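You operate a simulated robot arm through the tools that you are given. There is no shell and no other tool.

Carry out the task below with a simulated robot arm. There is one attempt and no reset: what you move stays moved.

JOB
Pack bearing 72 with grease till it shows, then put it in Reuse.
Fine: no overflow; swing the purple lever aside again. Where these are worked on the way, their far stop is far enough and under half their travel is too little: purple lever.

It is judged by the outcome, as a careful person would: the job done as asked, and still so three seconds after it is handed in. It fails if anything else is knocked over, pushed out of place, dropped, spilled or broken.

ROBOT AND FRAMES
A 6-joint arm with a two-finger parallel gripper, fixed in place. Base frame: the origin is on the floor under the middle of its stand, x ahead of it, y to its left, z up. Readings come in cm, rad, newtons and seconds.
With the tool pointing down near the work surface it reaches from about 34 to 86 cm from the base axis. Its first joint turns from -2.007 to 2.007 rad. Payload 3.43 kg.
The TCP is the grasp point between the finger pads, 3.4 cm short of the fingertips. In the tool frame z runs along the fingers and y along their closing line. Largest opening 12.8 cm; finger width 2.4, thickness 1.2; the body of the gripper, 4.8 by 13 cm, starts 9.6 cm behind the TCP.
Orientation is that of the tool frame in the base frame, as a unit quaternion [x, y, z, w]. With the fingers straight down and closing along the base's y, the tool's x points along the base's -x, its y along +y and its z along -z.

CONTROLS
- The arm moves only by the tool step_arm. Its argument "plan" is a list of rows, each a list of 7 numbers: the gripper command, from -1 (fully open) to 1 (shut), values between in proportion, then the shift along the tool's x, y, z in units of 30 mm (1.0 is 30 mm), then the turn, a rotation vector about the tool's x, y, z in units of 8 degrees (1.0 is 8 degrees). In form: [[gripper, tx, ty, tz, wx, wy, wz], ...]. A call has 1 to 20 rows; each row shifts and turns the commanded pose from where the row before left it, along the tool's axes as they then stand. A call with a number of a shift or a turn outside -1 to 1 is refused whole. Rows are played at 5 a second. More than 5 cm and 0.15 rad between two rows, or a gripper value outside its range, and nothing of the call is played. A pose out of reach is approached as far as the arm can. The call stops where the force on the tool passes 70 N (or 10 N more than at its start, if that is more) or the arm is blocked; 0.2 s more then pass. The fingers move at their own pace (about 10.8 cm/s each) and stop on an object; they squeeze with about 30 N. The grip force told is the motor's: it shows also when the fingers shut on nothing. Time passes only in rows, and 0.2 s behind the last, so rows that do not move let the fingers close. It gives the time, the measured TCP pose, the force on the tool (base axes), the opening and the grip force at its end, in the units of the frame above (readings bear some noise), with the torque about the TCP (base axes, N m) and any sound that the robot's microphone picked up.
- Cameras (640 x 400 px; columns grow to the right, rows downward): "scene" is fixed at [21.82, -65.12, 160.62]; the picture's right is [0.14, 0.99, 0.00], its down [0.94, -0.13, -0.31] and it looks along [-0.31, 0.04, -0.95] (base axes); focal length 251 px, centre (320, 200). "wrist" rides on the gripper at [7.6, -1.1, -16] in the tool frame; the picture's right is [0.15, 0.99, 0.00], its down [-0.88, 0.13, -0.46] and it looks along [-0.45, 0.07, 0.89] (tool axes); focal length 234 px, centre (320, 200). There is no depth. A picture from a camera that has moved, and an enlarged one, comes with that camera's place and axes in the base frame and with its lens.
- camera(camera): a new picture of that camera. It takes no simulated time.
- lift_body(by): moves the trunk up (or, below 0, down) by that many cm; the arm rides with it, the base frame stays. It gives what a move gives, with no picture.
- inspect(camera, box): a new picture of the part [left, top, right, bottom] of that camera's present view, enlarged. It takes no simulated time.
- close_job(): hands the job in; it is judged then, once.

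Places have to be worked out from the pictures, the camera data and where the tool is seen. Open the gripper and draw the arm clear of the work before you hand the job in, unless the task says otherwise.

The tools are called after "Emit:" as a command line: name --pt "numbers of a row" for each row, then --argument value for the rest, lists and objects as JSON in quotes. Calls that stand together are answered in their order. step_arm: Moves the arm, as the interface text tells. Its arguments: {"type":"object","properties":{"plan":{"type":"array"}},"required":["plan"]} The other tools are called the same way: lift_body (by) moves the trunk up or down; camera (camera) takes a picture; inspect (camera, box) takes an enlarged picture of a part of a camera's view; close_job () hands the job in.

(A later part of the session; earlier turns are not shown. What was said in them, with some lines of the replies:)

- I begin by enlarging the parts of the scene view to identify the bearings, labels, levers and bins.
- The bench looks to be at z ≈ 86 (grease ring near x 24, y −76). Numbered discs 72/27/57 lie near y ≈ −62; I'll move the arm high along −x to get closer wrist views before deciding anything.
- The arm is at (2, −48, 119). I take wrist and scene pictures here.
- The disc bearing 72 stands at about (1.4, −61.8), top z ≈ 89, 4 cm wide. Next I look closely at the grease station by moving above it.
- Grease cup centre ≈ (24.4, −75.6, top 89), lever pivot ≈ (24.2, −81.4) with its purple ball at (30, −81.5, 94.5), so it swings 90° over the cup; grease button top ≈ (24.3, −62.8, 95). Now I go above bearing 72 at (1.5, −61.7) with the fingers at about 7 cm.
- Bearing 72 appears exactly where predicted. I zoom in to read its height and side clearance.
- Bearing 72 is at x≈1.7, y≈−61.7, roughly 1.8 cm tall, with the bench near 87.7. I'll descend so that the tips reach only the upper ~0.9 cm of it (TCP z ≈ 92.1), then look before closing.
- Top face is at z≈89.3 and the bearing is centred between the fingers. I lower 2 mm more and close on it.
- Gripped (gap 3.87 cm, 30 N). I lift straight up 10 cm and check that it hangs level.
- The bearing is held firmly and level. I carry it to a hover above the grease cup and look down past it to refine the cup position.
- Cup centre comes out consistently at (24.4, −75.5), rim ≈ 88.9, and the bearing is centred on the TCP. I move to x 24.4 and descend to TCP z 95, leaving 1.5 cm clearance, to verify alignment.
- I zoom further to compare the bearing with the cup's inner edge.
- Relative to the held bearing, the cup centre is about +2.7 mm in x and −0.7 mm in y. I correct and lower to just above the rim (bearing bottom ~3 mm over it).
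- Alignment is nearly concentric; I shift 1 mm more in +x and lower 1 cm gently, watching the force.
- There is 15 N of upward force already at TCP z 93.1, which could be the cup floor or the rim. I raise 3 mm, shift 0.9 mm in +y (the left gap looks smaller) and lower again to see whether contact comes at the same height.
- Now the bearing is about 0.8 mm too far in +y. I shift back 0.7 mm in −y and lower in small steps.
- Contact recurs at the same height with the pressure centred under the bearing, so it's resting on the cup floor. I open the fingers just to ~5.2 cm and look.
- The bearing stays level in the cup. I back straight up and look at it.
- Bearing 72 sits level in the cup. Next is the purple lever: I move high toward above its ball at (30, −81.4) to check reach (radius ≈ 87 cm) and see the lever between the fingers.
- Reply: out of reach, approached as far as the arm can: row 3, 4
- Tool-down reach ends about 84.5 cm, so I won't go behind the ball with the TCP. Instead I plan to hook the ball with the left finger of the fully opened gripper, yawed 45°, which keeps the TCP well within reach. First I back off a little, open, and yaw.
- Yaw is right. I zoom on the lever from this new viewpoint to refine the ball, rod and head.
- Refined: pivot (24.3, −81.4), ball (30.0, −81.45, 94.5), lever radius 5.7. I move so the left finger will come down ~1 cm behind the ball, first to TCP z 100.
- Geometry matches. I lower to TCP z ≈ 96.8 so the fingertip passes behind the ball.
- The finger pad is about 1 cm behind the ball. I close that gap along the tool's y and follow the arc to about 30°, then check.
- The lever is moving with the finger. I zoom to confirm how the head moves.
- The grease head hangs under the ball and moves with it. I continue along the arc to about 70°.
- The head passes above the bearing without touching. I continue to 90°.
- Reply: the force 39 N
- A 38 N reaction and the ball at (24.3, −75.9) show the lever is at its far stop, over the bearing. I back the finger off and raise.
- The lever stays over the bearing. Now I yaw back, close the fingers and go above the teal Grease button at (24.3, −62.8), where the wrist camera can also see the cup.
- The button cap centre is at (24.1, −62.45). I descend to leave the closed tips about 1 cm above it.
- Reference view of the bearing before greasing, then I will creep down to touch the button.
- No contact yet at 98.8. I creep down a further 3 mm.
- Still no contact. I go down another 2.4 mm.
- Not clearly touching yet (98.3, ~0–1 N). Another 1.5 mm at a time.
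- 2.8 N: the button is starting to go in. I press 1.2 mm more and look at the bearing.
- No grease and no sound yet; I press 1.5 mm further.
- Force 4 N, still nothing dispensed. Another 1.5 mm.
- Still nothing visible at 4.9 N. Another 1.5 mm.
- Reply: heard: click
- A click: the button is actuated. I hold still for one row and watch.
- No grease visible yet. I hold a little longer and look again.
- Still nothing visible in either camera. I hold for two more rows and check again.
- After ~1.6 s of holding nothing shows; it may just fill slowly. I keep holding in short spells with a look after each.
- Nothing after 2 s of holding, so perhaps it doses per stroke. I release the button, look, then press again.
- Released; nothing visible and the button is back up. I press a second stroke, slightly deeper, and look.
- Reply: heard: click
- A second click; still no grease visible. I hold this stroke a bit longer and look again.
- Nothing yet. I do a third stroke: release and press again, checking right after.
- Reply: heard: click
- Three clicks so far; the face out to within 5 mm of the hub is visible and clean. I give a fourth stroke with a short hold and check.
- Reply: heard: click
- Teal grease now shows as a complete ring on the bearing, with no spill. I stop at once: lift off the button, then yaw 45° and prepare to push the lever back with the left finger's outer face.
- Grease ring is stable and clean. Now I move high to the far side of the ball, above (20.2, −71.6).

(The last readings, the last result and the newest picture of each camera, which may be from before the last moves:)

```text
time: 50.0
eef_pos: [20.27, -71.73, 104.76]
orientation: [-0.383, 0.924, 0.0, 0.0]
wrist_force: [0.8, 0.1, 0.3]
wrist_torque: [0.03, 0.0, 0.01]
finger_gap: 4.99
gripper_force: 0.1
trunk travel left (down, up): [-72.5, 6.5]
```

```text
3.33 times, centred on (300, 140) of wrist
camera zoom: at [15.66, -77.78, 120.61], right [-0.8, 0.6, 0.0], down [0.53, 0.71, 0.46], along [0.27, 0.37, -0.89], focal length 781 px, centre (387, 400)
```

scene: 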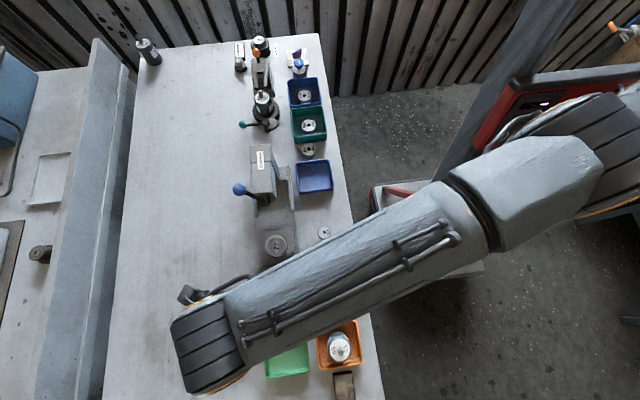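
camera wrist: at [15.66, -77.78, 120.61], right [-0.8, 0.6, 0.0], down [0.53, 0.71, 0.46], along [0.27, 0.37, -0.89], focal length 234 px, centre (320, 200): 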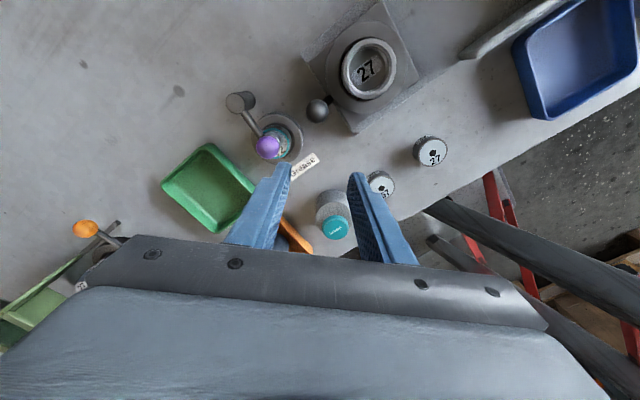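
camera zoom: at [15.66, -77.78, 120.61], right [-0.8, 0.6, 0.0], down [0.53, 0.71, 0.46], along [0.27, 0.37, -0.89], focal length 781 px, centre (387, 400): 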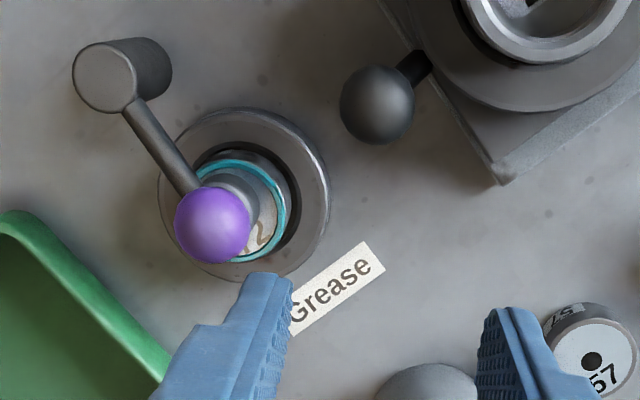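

The ball is at (24.4, −75.85); the finger's outer face will come down ~8 mm from it. I descend to TCP z ≈ 96.7.

Emit:
step_arm --pt "0.22 0 0 0.6 0 0 0" --pt "0.22 0 0 0.7 0 0 0" --pt "0.22 0 0 0.7 0 0 0" --pt "0.22 0 0 0.67 0 0 0" --pt "0.22 0 0 0 0 0 0"

Emit:
inspect --camera "wrist" --box '[200, 80, 380, 220]'

```text
time: 51.2
eef_pos: [20.26, -71.73, 96.82]
orientation: [-0.383, 0.924, 0.0, 0.0]
wrist_force: [0.4, 0.3, -0.6]
wrist_torque: [0.02, -0.01, 0.04]
finger_gap: 4.97
gripper_force: 0.2
trunk travel left (down, up): [-72.5, 6.5]
```

```text
2.86 times, centred on (290, 150) of wrist
camera zoom: at [15.64, -77.73, 112.6], right [-0.8, 0.6, 0.0], down [0.53, 0.71, 0.46], along [0.27, 0.37, -0.89], focal length 669 px, centre (406, 343)
```

zoom: 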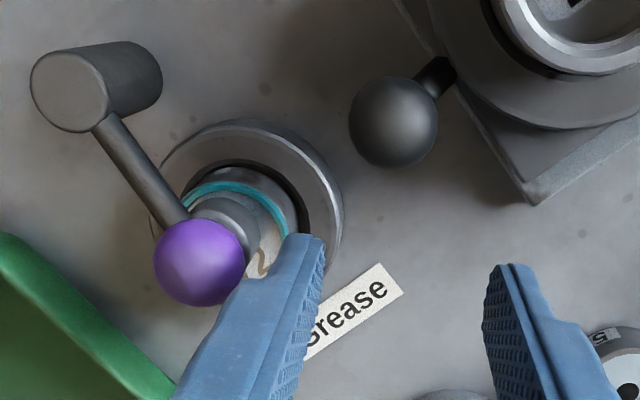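

The finger is beside the ball. I take up the gap and follow the arc back to about 50°.

Emit:
step_arm --pt "0.22 0 -0.15 0 0 0 0" --pt "0.22 0 -0.12 0 0 0 0" --pt "0.22 -0.213 -0.253 0 0 0 0" --pt "0.22 -0.165 -0.287 0 0 0 0" --pt "0.22 -0.113 -0.312 0 0 0 0" --pt "0.22 -0.058 -0.325 0 0 0 0" --pt "0.22 0 0 0 0 0 0"

Emit:
inspect --camera "wrist" --box '[200, 80, 380, 220]'

```text
time: 52.8
eef_pos: [24.45, -73.63, 96.8]
orientation: [-0.382, 0.924, 0.0, 0.0]
wrist_force: [0.6, -0.8, 0.0]
wrist_torque: [-0.03, 0.02, 0.04]
finger_gap: 4.99
gripper_force: 0.0
trunk travel left (down, up): [-72.5, 6.5]
```

```text
2.86 times, centred on (290, 150) of wrist
camera zoom: at [19.82, -79.69, 112.66], right [-0.8, 0.6, 0.0], down [0.53, 0.71, 0.46], along [0.27, 0.37, -0.89], focal length 669 px, centre (406, 343)
```

zoom: 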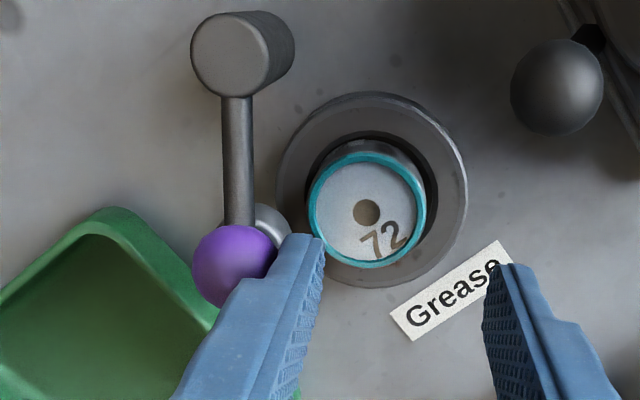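

The lever follows and the bearing shows a full teal ring. I push on to the aside position.

Emit:
step_arm --pt "0.22 0 -0.333 0 0 0 0" --pt "0.22 0.058 -0.325 0 0 0 0" --pt "0.22 0.113 -0.312 0 0 0 0" --pt "0.22 0.165 -0.287 0 0 0 0" --pt "0.22 0 0 0 0 0 0"

Emit:
inspect --camera "wrist" --box '[200, 80, 380, 220]'

```text
time: 54.0
eef_pos: [26.31, -77.08, 96.86]
orientation: [-0.382, 0.924, 0.0, -0.001]
wrist_force: [0.0, -0.5, 0.3]
wrist_torque: [-0.01, -0.01, 0.04]
finger_gap: 5.0
gripper_force: 0.1
trunk travel left (down, up): [-72.5, 6.5]
```

```text
2.86 times, centred on (290, 150) of wrist
camera zoom: at [21.84, -83.08, 112.68], right [-0.8, 0.6, 0.0], down [0.53, 0.71, 0.46], along [0.27, 0.37, -0.89], focal length 669 px, centre (406, 343)
```

zoom: 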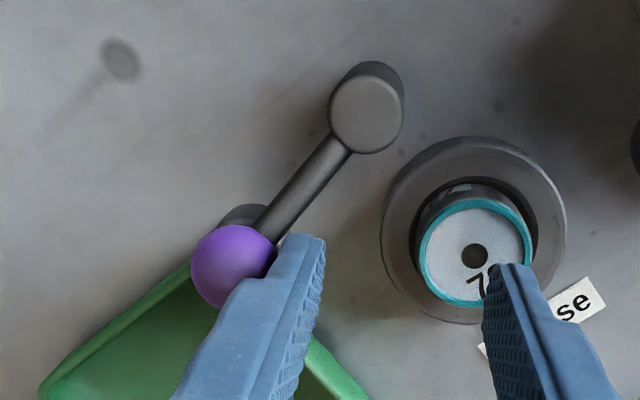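

About 9° remains. I finish the swing to the stop.

Emit:
step_arm --pt "0.22 0.107 -0.127 0 0 0 0" --pt "0.22 0.107 -0.127 0 0 0 0" --pt "0.22 0.05 -0.05 0 0 0 0" --pt "0.22 0 0 0 0 0 0"

Emit:
inspect --camera "wrist" --box '[200, 80, 380, 220]'

```text
time: 55.0
eef_pos: [26.68, -77.96, 96.89]
orientation: [-0.384, 0.923, 0.001, 0.0]
wrist_force: [7.9, 22.9, 1.7]
wrist_torque: [0.71, -0.28, 0.66]
finger_gap: 4.44
gripper_force: 0.1
trunk travel left (down, up): [-72.5, 6.5]
```

```text
2.86 times, centred on (290, 150) of wrist
camera zoom: at [22.12, -84.1, 112.65], right [-0.8, 0.59, 0.0], down [0.53, 0.71, 0.46], along [0.27, 0.37, -0.89], focal length 669 px, centre (406, 343)
```

zoom: 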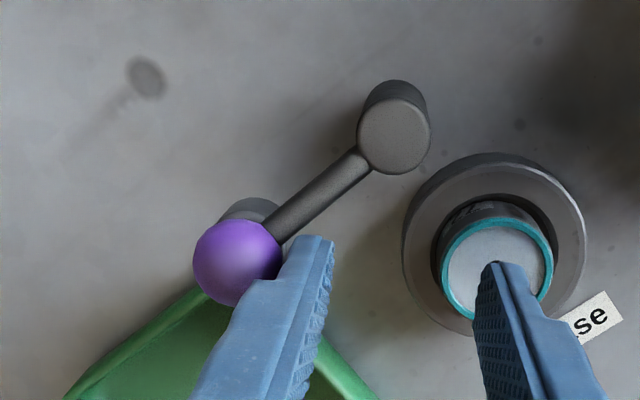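

24 N reaction and the rod back at its original angle: the lever is aside at its stop. I back off, raise and yaw back over the bearing.

Emit:
step_arm --pt "0.22 0 0.15 0 0 0 0" --pt "0.22 0 0.2 -0.2 0 0 0" --pt "0.22 0 0 -0.8 0 0 0" --pt "0.22 0 0 -0.9 0 0 0" --pt "0.22 0 0 -0.9 0 0 0" --pt "0.22 0 0 0 0 0 0.9375" --pt "0.22 0 0 0 0 0 0.9375" --pt "0.22 0 0 0 0 0 0.9375" --pt "0.22 0 0 0 0 0 0.9375" --pt "0.22 0 0 0 0 0 0.9375" --pt "0.22 0 0 0 0 0 0.9375" --pt "0.22 0 0 0 0 0 0"

Emit:
camera --camera "wrist"

Emit:
inspect --camera "wrist" --box '[240, 80, 400, 200]'

```text
time: 57.6
eef_pos: [25.83, -77.34, 105.19]
orientation: [0.001, 1.0, 0.0, 0.0]
wrist_force: [-0.3, -0.2, -0.6]
wrist_torque: [-0.04, 0.0, 0.0]
finger_gap: 5.0
gripper_force: 0.1
trunk travel left (down, up): [-72.5, 6.5]
```

```text
taken
camera wrist: at [18.16, -78.47, 121.04], right [-0.15, 0.99, 0.0], down [0.88, 0.13, 0.46], along [0.45, 0.07, -0.89], focal length 234 px, centre (320, 200)
```

wrist: 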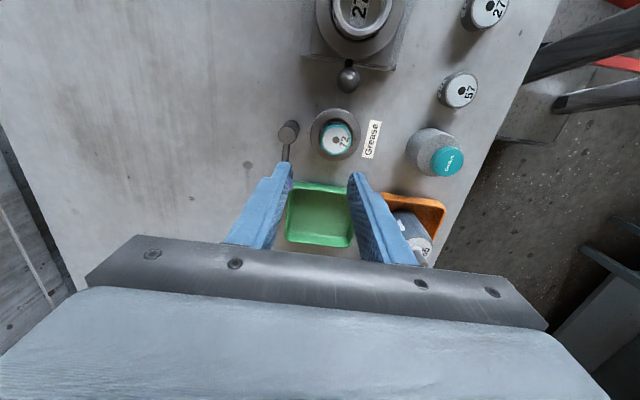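

```text
3.33 times, centred on (320, 140) of wrist
camera zoom: at [18.16, -78.47, 121.04], right [-0.15, 0.99, 0.0], down [0.88, 0.13, 0.46], along [0.45, 0.07, -0.89], focal length 781 px, centre (320, 400)
```

zoom: 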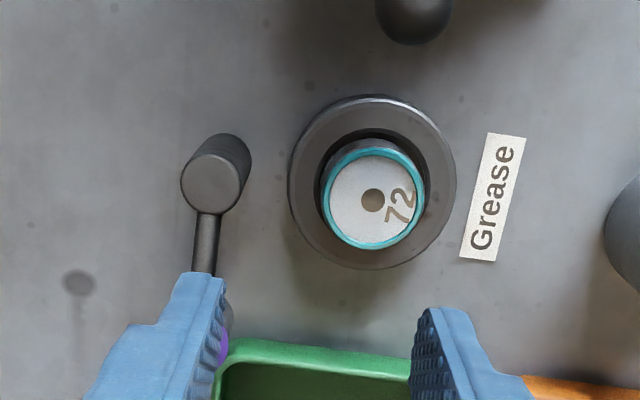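

The bearing is at about (24.65, −75.45) with its teal ring complete. I position over it and descend to TCP z 96 for a check.

Emit:
step_arm --pt "0.22 0.2 0.31 0 0 0 0" --pt "0.22 0.193 0.32 0 0 0 0" --pt "0.22 0 0 0.6 0 0 0" --pt "0.22 0 0 0.8 0 0 0" --pt "0.22 0 0 0.8 0 0 0" --pt "0.22 0 0 0.8 0 0 0" --pt "0.22 0 0 0 0 0 0" --pt "0.22 0 0 0 0 0 0"

Emit:
inspect --camera "wrist" --box '[240, 90, 400, 220]'

```text
time: 59.4
eef_pos: [24.48, -75.52, 96.21]
orientation: [0.0, 1.0, 0.0, 0.0]
wrist_force: [-0.1, 0.7, 0.2]
wrist_torque: [-0.01, 0.02, 0.01]
finger_gap: 5.0
gripper_force: 0.0
trunk travel left (down, up): [-72.5, 6.5]
```

```text
3.08 times, centred on (320, 155) of wrist
camera zoom: at [16.95, -76.54, 112.05], right [-0.15, 0.99, 0.0], down [0.88, 0.13, 0.46], along [0.45, 0.07, -0.89], focal length 720 px, centre (320, 338)
```

zoom: 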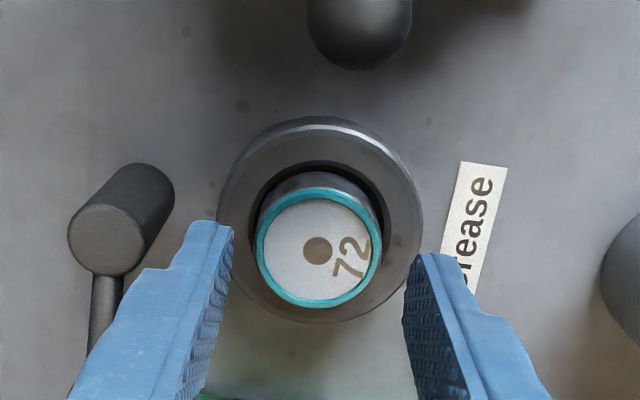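

Well aligned; I shift 2 mm in +x and descend to TCP z ≈ 93.0, then check.

Emit:
step_arm --pt "0.22 -0.067 0.015 0.3 0 0 0" --pt "0.22 0 0 0.35 0 0 0" --pt "0.22 0 0 0.25 0 0 0" --pt "0.22 0 0 0.13 0 0 0" --pt "0.22 0 0 0 0 0 0" --pt "0.22 0 0 0 0 0 0"

Emit:
inspect --camera "wrist" --box '[270, 125, 382, 195]'

```text
time: 60.8
eef_pos: [24.75, -75.45, 93.18]
orientation: [0.0, 1.0, -0.001, 0.0]
wrist_force: [0.1, -0.3, 1.0]
wrist_torque: [0.0, 0.0, -0.01]
finger_gap: 5.01
gripper_force: 0.1
trunk travel left (down, up): [-72.5, 6.5]
```

```text
5.71 times, centred on (326, 160) of wrist
camera zoom: at [17.2, -76.52, 108.95], right [-0.15, 0.99, 0.0], down [0.88, 0.13, 0.46], along [0.45, 0.07, -0.89], focal length 1338 px, centre (286, 429)
```

zoom: 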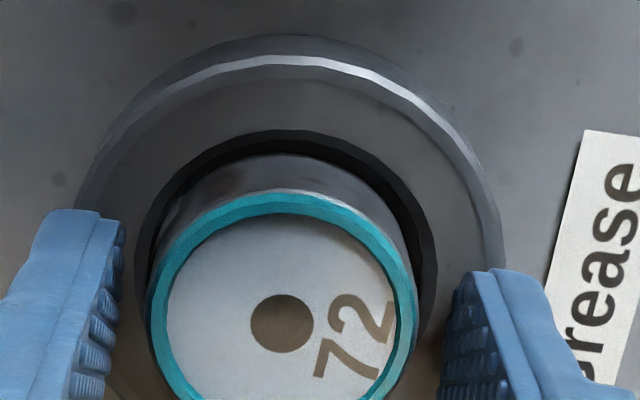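

Positioned as at release. I close on the bearing.

Emit:
step_arm --pt "0.22 0 0 0.03 0 0 0" --pt "0.5 0 0 0 0 0 0" --pt "1 0 0 0 0 0 0" --pt "1 0 0 0 0 0 0" --pt "1 0 0 0 0 0 0"

Emit:
inspect --camera "wrist" --box '[270, 125, 382, 195]'

```text
time: 62.0
eef_pos: [24.75, -75.46, 93.15]
orientation: [0.0, 1.0, -0.001, 0.0]
wrist_force: [-0.2, -1.7, 11.3]
wrist_torque: [0.14, 0.08, -0.02]
finger_gap: 3.88
gripper_force: 30.3
trunk travel left (down, up): [-72.5, 6.5]
```

```text
5.71 times, centred on (326, 160) of wrist
camera zoom: at [17.21, -76.51, 108.95], right [-0.15, 0.99, 0.0], down [0.88, 0.13, 0.46], along [0.45, 0.07, -0.89], focal length 1338 px, centre (286, 429)
```

zoom: 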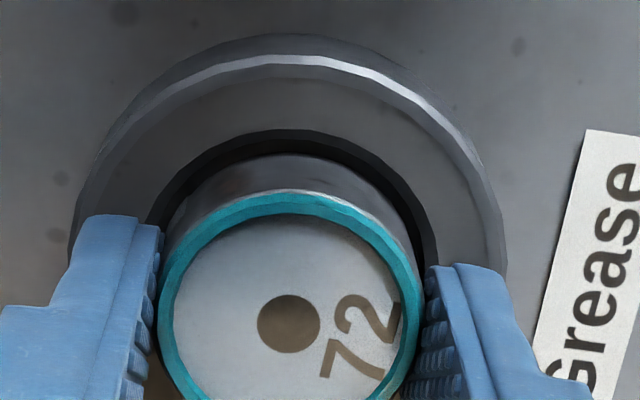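

Gripped at 3.88 cm. I lift straight up slowly, then higher.

Emit:
step_arm --pt "1 0 0 -0.1 0 0 0" --pt "1 0 0 -0.2 0 0 0" --pt "1 0 0 -0.4 0 0 0" --pt "1 0 0 -0.7 0 0 0" --pt "1 0 0 -0.8 0 0 0" --pt "1 0 0 -0.8 0 0 0" --pt "1 0 0 -0.8 0 0 0" --pt "1 0 0 0 0 0 0"

Emit:
camera --camera "wrist"

Emit:
inspect --camera "wrist" --box '[250, 90, 410, 220]'

```text
time: 63.8
eef_pos: [24.83, -75.52, 104.36]
orientation: [0.0, 1.0, 0.0, 0.0]
wrist_force: [-0.5, 0.4, -0.3]
wrist_torque: [0.03, 0.0, -0.04]
finger_gap: 3.84
gripper_force: 30.4
trunk travel left (down, up): [-72.5, 6.5]
```

```text
taken
camera wrist: at [17.12, -76.57, 120.29], right [-0.15, 0.99, 0.0], down [0.88, 0.13, 0.46], along [0.45, 0.07, -0.89], focal length 234 px, centre (320, 200)
```

wrist: 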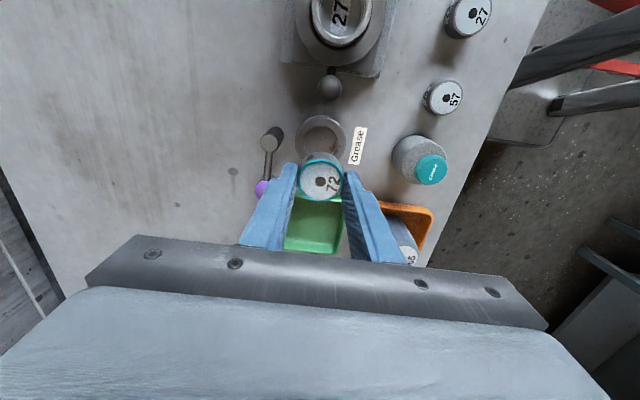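

```text
3.08 times, centred on (330, 155) of wrist
camera zoom: at [17.12, -76.57, 120.29], right [-0.15, 0.99, 0.0], down [0.88, 0.13, 0.46], along [0.45, 0.07, -0.89], focal length 720 px, centre (289, 338)
```

zoom: 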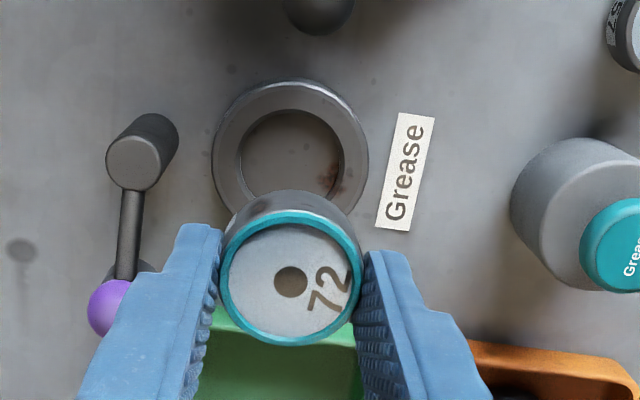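

The bearing is held level with its grease ring intact, cup clean, lever aside. Before choosing a bin, I swing toward +y at height to read the bin labels on their sides.

Emit:
step_arm --pt "1 0.2 0.5 -0.4 0 0 0" --pt "1 0.4 0.85 -0.5 0 0 0" --pt "1 0.5 0.9 -0.5 0 0 0" --pt "1 0.5 0.9 -0.5 0 0 0" --pt "1 0.5 0.9 -0.3 0 0 0" --pt "1 0.4 0.9 0 0 0 0" --pt "1 0.3 0.7 0 0 0 0" --pt "1 0 0 0 0 0 0"

Emit:
camera --camera "wrist"

Emit:
inspect --camera "wrist" --box '[160, 140, 360, 260]'

```text
time: 65.6
eef_pos: [16.39, -58.48, 111.16]
orientation: [0.0, 1.0, 0.0, 0.0]
wrist_force: [-0.5, -0.7, -1.3]
wrist_torque: [0.01, 0.01, 0.03]
finger_gap: 3.86
gripper_force: 29.8
trunk travel left (down, up): [-72.5, 6.5]
```

```text
taken
camera wrist: at [8.77, -59.53, 126.87], right [-0.15, 0.99, 0.0], down [0.88, 0.13, 0.46], along [0.45, 0.07, -0.89], focal length 234 px, centre (320, 200)
```

wrist: 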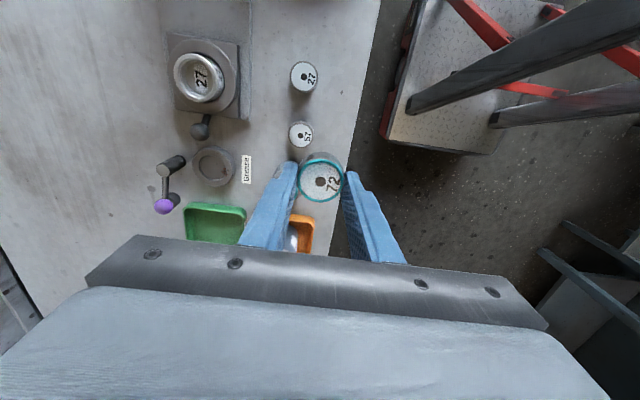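

```text
3.20 times, centred on (260, 200) of wrist
camera zoom: at [8.77, -59.53, 126.87], right [-0.15, 0.99, 0.0], down [0.88, 0.13, 0.46], along [0.45, 0.07, -0.89], focal length 749 px, centre (512, 200)
```

zoom: 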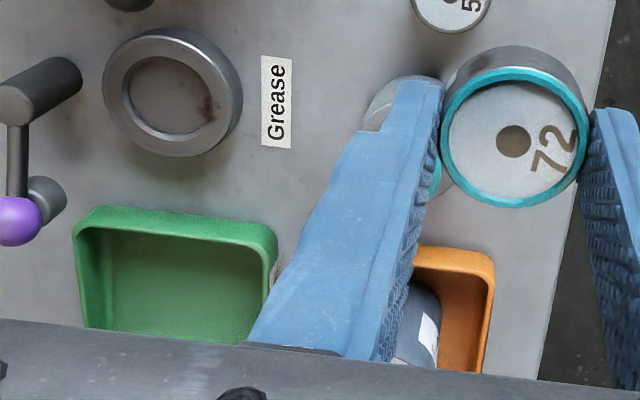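

The label on the green bin's +y side is hidden by the finger; I go to a viewpoint like the initial one.

Emit:
step_arm --pt "1 -0.5 0.3 -0.4 0 0 0" --pt "1 -0.6 0.4 -0.5 0 0 0" --pt "1 -0.6 0.5 -0.5 0 0 0" --pt "1 -0.6 0.5 -0.5 0 0 0" --pt "1 -0.6 0.5 -0.4 0 0 0" --pt "1 -0.6 0.5 0 0 0 0" --pt "1 -0.6 0.5 0 0 0 0" --pt "1 0 0 0 0 0 0"

Emit:
camera --camera "wrist"

Emit:
inspect --camera "wrist" --box '[130, 90, 290, 200]'

```text
time: 67.4
eef_pos: [28.61, -48.88, 117.85]
orientation: [0.0, 1.0, 0.0, 0.0]
wrist_force: [-0.2, -0.1, -0.5]
wrist_torque: [0.02, 0.02, 0.02]
finger_gap: 3.9
gripper_force: 29.6
trunk travel left (down, up): [-72.5, 6.5]
```

```text
taken
camera wrist: at [21.07, -50.01, 133.75], right [-0.15, 0.99, 0.0], down [0.88, 0.13, 0.46], along [0.45, 0.07, -0.89], focal length 234 px, centre (320, 200)
```

wrist: 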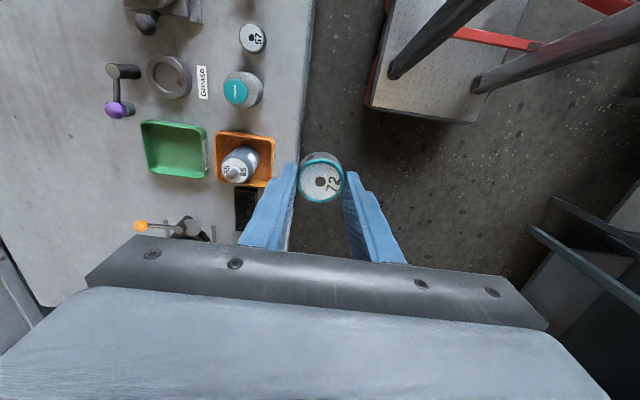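

```text
3.64 times, centred on (210, 145) of wrist
camera zoom: at [21.07, -50.01, 133.75], right [-0.15, 0.99, 0.0], down [0.88, 0.13, 0.46], along [0.45, 0.07, -0.89], focal length 852 px, centre (720, 400)
```

zoom: 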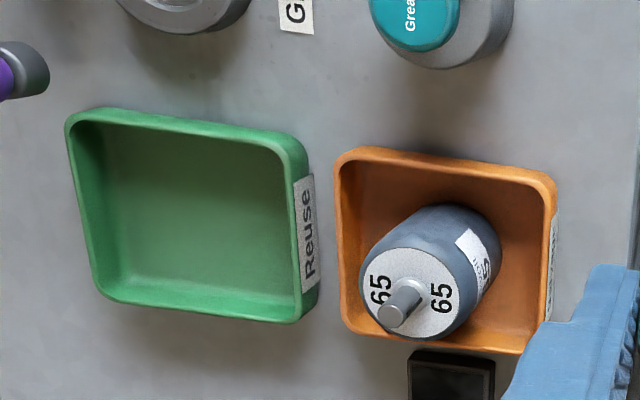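

The green bin is labelled "Reuse". It spans roughly x 32.5–42, y −81…−70.3; I carry the bearing high over to about (36.2, −75.3), which is within reach, and look.

Emit:
step_arm --pt "1 -0.15 -0.6 0 0 0 0" --pt "1 -0.25 -0.9 0 0 0 0" --pt "1 -0.3 -1.0 0 0 0 0" --pt "1 -0.3 -1.0 0 0 0 0" --pt "1 -0.3 -1.0 0 0 0 0" --pt "1 -0.3 -1.0 0 0 0 0" --pt "1 -0.3 -1.0 0 0 0 0" --pt "1 -0.3 -1.0 0.3 0 0 0" --pt "1 -0.25 -0.8 0.5 0 0 0" --pt "1 -0.08 -0.5 0.5 0 0 0" --pt "1 0 0 0.5 0 0 0" --pt "1 0 0 0 0 0 0"

Emit:
camera --camera "wrist"

Emit:
inspect --camera "wrist" --box '[240, 80, 420, 220]'

```text
time: 70.0
eef_pos: [36.03, -74.91, 112.35]
orientation: [0.001, 1.0, -0.001, 0.0]
wrist_force: [0.5, -0.6, -1.3]
wrist_torque: [0.01, 0.04, -0.02]
finger_gap: 3.89
gripper_force: 30.0
out of reach, approached as far as the arm can: row 10
trunk travel left (down, up): [-72.5, 6.5]
```

```text
taken
camera wrist: at [28.46, -75.93, 128.21], right [-0.15, 0.99, 0.0], down [0.88, 0.13, 0.46], along [0.45, 0.07, -0.89], focal length 234 px, centre (320, 200)
```

wrist: 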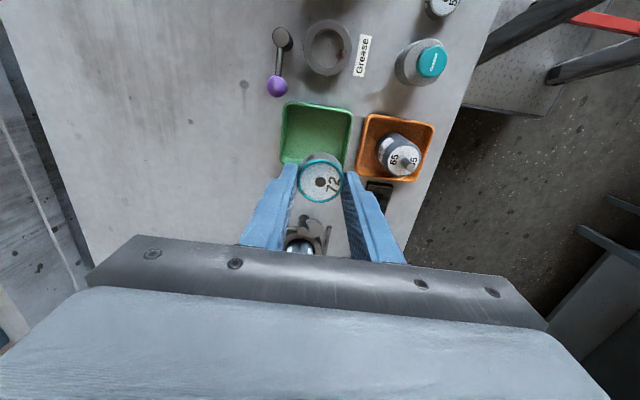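

```text
2.86 times, centred on (330, 150) of wrist
camera zoom: at [28.46, -75.93, 128.21], right [-0.15, 0.99, 0.0], down [0.88, 0.13, 0.46], along [0.45, 0.07, -0.89], focal length 669 px, centre (291, 343)
```

zoom: 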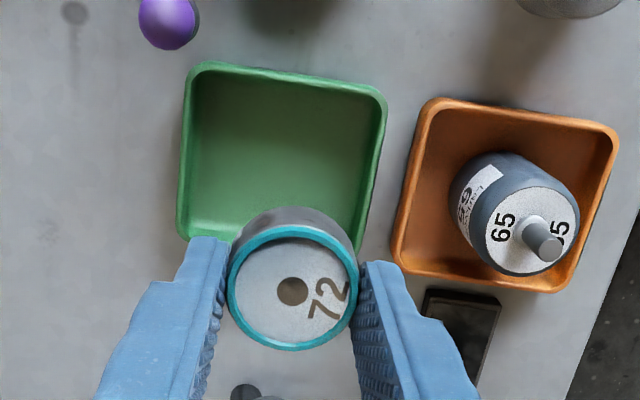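

The bin rim is x 32.3–42.3, y −80.8…−70, rim z ≈ 90. I descend toward TCP z 97 at about (36.0, −75.4).

Emit:
step_arm --pt "1 0 0 0.6 0 0 0" --pt "1 0 0 0.8 0 0 0" --pt "1 0 -0.08 0.8 0 0 0" --pt "1 0 -0.08 0.8 0 0 0" --pt "1 0 0 0.8 0 0 0" --pt "1 0 0 0.8 0 0 0" --pt "1 0 0 0.5 0 0 0" --pt "1 0 0 0 0 0 0"

Emit:
camera --camera "wrist"

Emit:
inspect --camera "wrist" --box '[220, 90, 420, 240]'

```text
time: 71.8
eef_pos: [35.97, -75.35, 97.09]
orientation: [0.0, 1.0, 0.0, 0.0]
wrist_force: [0.2, 0.0, -0.3]
wrist_torque: [-0.01, -0.02, 0.0]
finger_gap: 3.87
gripper_force: 29.8
trunk travel left (down, up): [-72.5, 6.5]
```

```text
taken
camera wrist: at [28.44, -76.4, 112.91], right [-0.15, 0.99, 0.0], down [0.88, 0.13, 0.46], along [0.45, 0.07, -0.89], focal length 234 px, centre (320, 200)
```

wrist: 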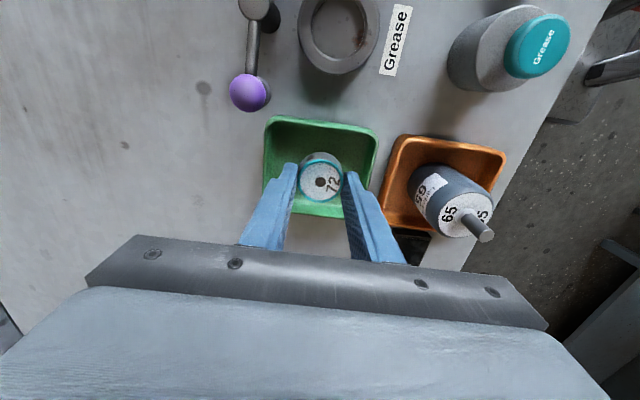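

```text
2.67 times, centred on (320, 165) of wrist
camera zoom: at [28.44, -76.4, 112.91], right [-0.15, 0.99, 0.0], down [0.88, 0.13, 0.46], along [0.45, 0.07, -0.89], focal length 624 px, centre (320, 293)
```

zoom: 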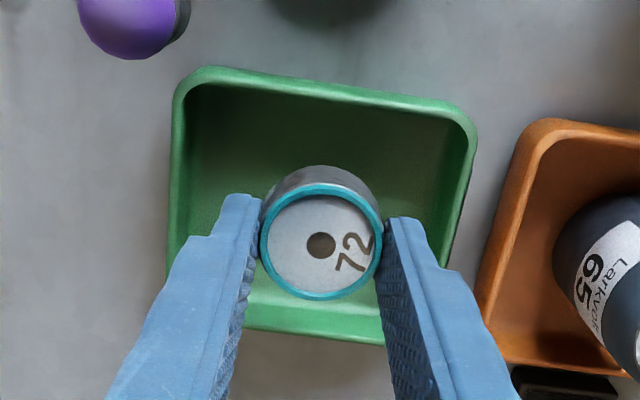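

The bearing is well inside the bin's outline. I lower to TCP z ≈ 93.2, then creep to the floor.

Emit:
step_arm --pt "1 0 0 0.4 0 0 0" --pt "1 0 0 0.4 0 0 0" --pt "1 0 0 0.3 0 0 0" --pt "1 0 0 0.2 0 0 0" --pt "1 0 0 0 0 0 0"

Emit:
inspect --camera "wrist" --box '[220, 90, 420, 240]'

```text
time: 73.0
eef_pos: [36.06, -75.28, 93.07]
orientation: [0.0, 1.0, 0.0, 0.0]
wrist_force: [-0.1, 0.6, -0.7]
wrist_torque: [-0.01, -0.01, 0.0]
finger_gap: 3.85
gripper_force: 29.7
trunk travel left (down, up): [-72.5, 6.5]
```

```text
2.67 times, centred on (320, 165) of wrist
camera zoom: at [28.47, -76.37, 108.99], right [-0.15, 0.99, 0.0], down [0.88, 0.13, 0.46], along [0.45, 0.07, -0.89], focal length 624 px, centre (320, 293)
```

zoom: 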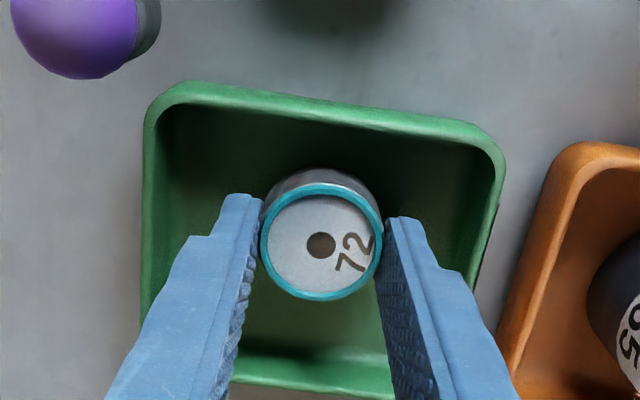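

No contact yet. I creep down 4 mm.

Emit:
step_arm --pt "1 0 0 0.07 0 0 0" --pt "1 0 0 0.07 0 0 0" --pt "1 0 0 0 0 0 0"

```text
time: 73.8
eef_pos: [35.95, -75.32, 92.68]
orientation: [0.0, 1.0, 0.0, -0.001]
wrist_force: [-0.4, -0.3, -1.3]
wrist_torque: [0.0, -0.03, 0.0]
finger_gap: 3.86
gripper_force: 29.8
trunk travel left (down, up): [-72.5, 6.5]
```

Still free at 92.7. Another 2.5 mm.

Emit:
step_arm --pt "1 0 0 0.05 0 0 0" --pt "1 0 0 0.04 0 0 0" --pt "1 0 0 0 0 0 0"

```text
time: 74.6
eef_pos: [36.03, -75.44, 92.4]
orientation: [0.0, 1.0, 0.0, 0.0]
wrist_force: [-0.6, -0.2, -1.3]
wrist_torque: [-0.05, 0.02, -0.04]
finger_gap: 3.86
gripper_force: 30.4
trunk travel left (down, up): [-72.5, 6.5]
```

Still free at 92.4. Another 2.5 mm, watching for contact.

Emit:
step_arm --pt "1 0 0 0.05 0 0 0" --pt "1 0 0 0.04 0 0 0" --pt "1 0 0 0 0 0 0"

Emit:
inspect --camera "wrist" --box '[240, 110, 400, 220]'

```text
time: 75.4
eef_pos: [36.03, -75.36, 92.38]
orientation: [-0.001, 1.0, 0.0, -0.001]
wrist_force: [-0.6, 0.6, 4.5]
wrist_torque: [0.14, -0.05, 0.02]
finger_gap: 3.87
gripper_force: 30.3
trunk travel left (down, up): [-72.5, 6.5]
```

```text
3.64 times, centred on (320, 165) of wrist
camera zoom: at [28.45, -76.39, 108.17], right [-0.15, 0.99, 0.0], down [0.88, 0.13, 0.46], along [0.45, 0.07, -0.89], focal length 852 px, centre (320, 327)
```

zoom: 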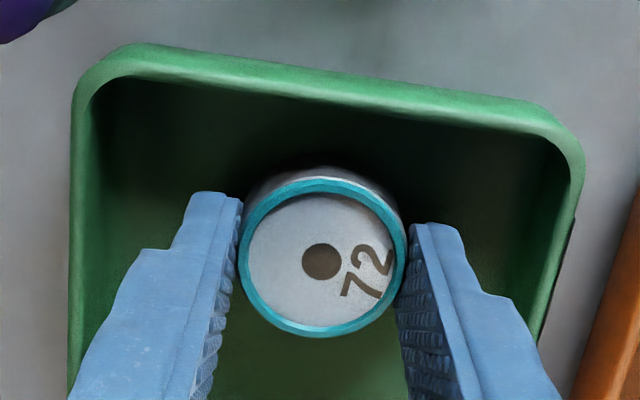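

4.5 N: the bearing touches the bin floor. I open the fingers a little and look.

Emit:
step_arm --pt "0.36 0 0 0 0 0 0" --pt "0.26 0 0 0 0 0 0" --pt "0.24 0 0 0 0 0 0" --pt "0.24 0 0 0 0 0 0"

Emit:
inspect --camera "wrist" --box '[240, 110, 400, 220]'

```text
time: 76.4
eef_pos: [36.1, -75.33, 92.31]
orientation: [0.0, 1.0, 0.0, 0.0]
wrist_force: [-0.3, -0.4, 0.6]
wrist_torque: [-0.01, -0.04, 0.05]
finger_gap: 4.86
gripper_force: 0.1
trunk travel left (down, up): [-72.5, 6.5]
```

```text
3.64 times, centred on (320, 165) of wrist
camera zoom: at [28.46, -76.39, 108.1], right [-0.15, 0.99, 0.0], down [0.88, 0.13, 0.46], along [0.45, 0.07, -0.89], focal length 852 px, centre (320, 327)
```

zoom: 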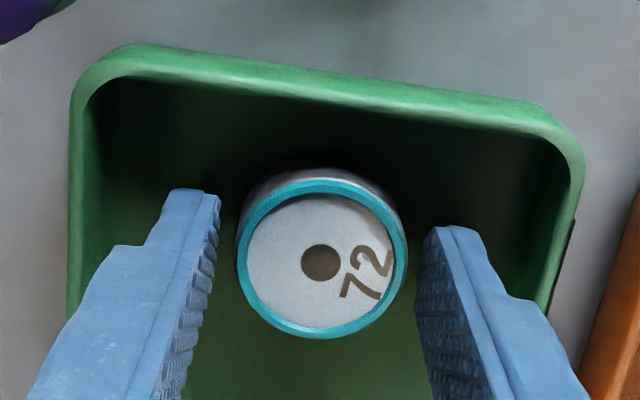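

The bearing is released and stands flat in the Reuse bin. I raise straight up with the same opening.

Emit:
step_arm --pt "0.24 0 0 -0.2 0 0 0" --pt "0.24 0 0 -0.5 0 0 0" --pt "0.24 0 0 -0.7 0 0 0" --pt "0.24 0 0 -0.8 0 0 0" --pt "0.24 0 0 -0.8 0 0 0" --pt "0.24 0 0 -0.8 0 0 0" --pt "0.24 0 0 -0.7 0 0 0" --pt "0.24 0 0 0 0 0 0"

Emit:
camera --camera "wrist"

```text
time: 78.2
eef_pos: [35.83, -75.31, 105.73]
orientation: [-0.001, 1.0, 0.001, -0.001]
wrist_force: [-0.7, -0.3, -0.7]
wrist_torque: [0.0, 0.0, 0.0]
finger_gap: 4.85
gripper_force: 0.0
trunk travel left (down, up): [-72.5, 6.5]
```

```text
taken
camera wrist: at [28.42, -76.4, 121.56], right [-0.15, 0.99, 0.0], down [0.88, 0.13, 0.46], along [0.45, 0.07, -0.89], focal length 234 px, centre (320, 200)
```

wrist: 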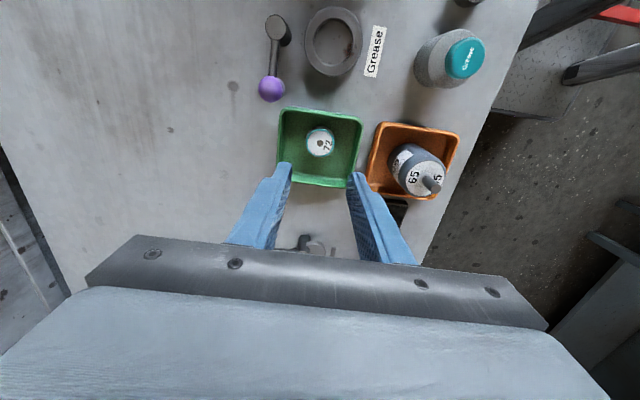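

Bearing sits in Reuse, lever aside, cup clean. I withdraw upward and toward the robot, opening the gripper once clear.

Emit:
step_arm --pt "0.24 0.1 0.4 -0.6 0 0 0" --pt "0.24 0.2 0.7 -0.7 0 0 0" --pt "0.24 0.3 0.9 -0.7 0 0 0" --pt "0.24 0.3 1.0 -0.7 0 0 0" --pt "0.24 0.3 1.0 -0.7 0 0 0" --pt "0.24 0.3 1.0 -0.5 0 0 0" --pt "-0.2 0.3 1.0 0 0 0 0" --pt "-0.6 0.2 1.0 0 0 0 0" --pt "-1 0.1 1.0 0 0 0 0" --pt "-1 0 0.8 0 0 0 0" --pt "-1 0 0 0 0 0 0" --pt "-1 0 0 0 0 0 0"

Emit:
camera --camera "scene"

Emit:
inspect --camera "scene" --box '[230, 270, 400, 400]'

Emit:
inspect --camera "scene" --box '[220, 180, 360, 290]'

```text
time: 80.8
eef_pos: [29.65, -48.94, 117.3]
orientation: [0.001, 1.0, -0.001, 0.0]
wrist_force: [-0.8, -0.3, 0.7]
wrist_torque: [0.0, 0.0, 0.01]
finger_gap: 12.78
gripper_force: 0.1
trunk travel left (down, up): [-72.5, 6.5]
```

```text
taken
```

scene: 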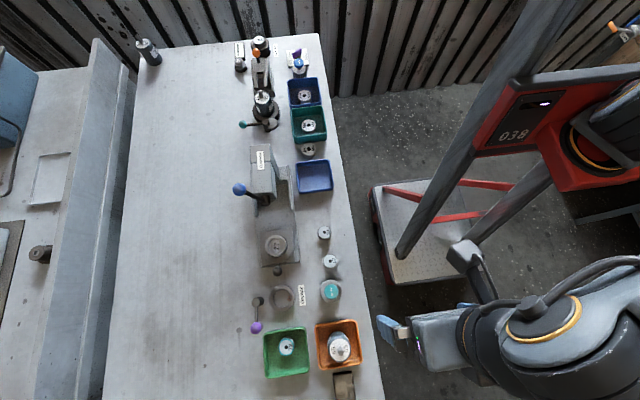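

```text
3.08 times, centred on (315, 335) of scene
camera zoom: at [21.82, -65.12, 160.62], right [0.14, 0.99, 0.0], down [0.94, -0.13, -0.31], along [-0.31, 0.04, -0.95], focal length 772 px, centre (335, -215)
```

zoom: 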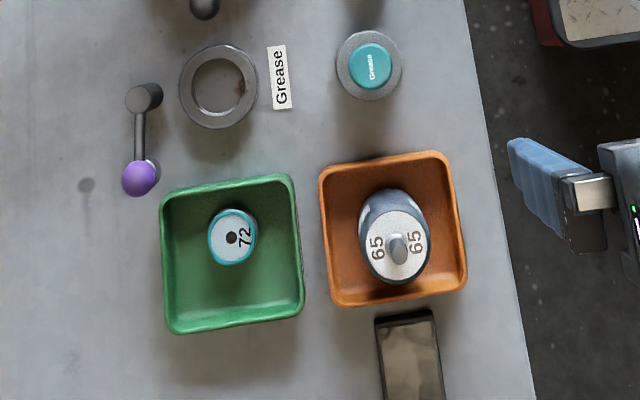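

```text
3.64 times, centred on (290, 235) of scene
camera zoom: at [21.82, -65.12, 160.62], right [0.14, 0.99, 0.0], down [0.94, -0.13, -0.31], along [-0.31, 0.04, -0.95], focal length 912 px, centre (429, 73)
```

zoom: 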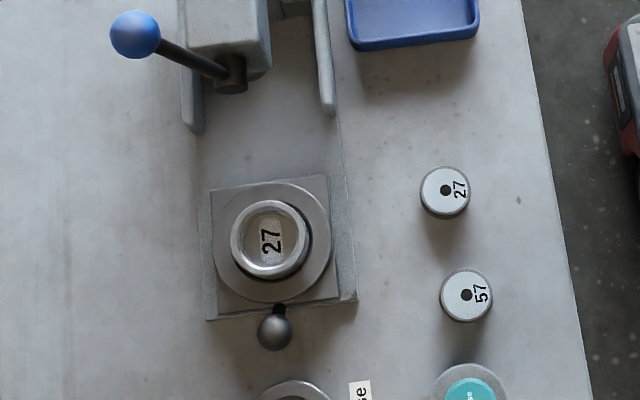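

Greased bearing 72 lies in the Reuse bin with its teal ring showing and nothing spilled. The purple lever is back at its original aside position, everything else looks undisturbed, and the gripper is open and clear, so I hand in the job.

Emit:
close_job

```text
The job is handed in.
```

Bearing 72 is packed with grease and is in the Reuse bin (the green one, which carries the "Reuse" label). I have handed the job in.

- **Greasing:** a full ring of grease showed on the bearing after the fourth press of the Grease button, and I stopped there. No grease spilled in the cup or on the bench.
- **Purple lever:** I swung it over the bearing to its far stop, and after greasing pushed it back to its stop in the original aside position.
- **Bench:** in the final pictures the rest of the bench looked undisturbed. The gripper is open and the arm is clear of the work.
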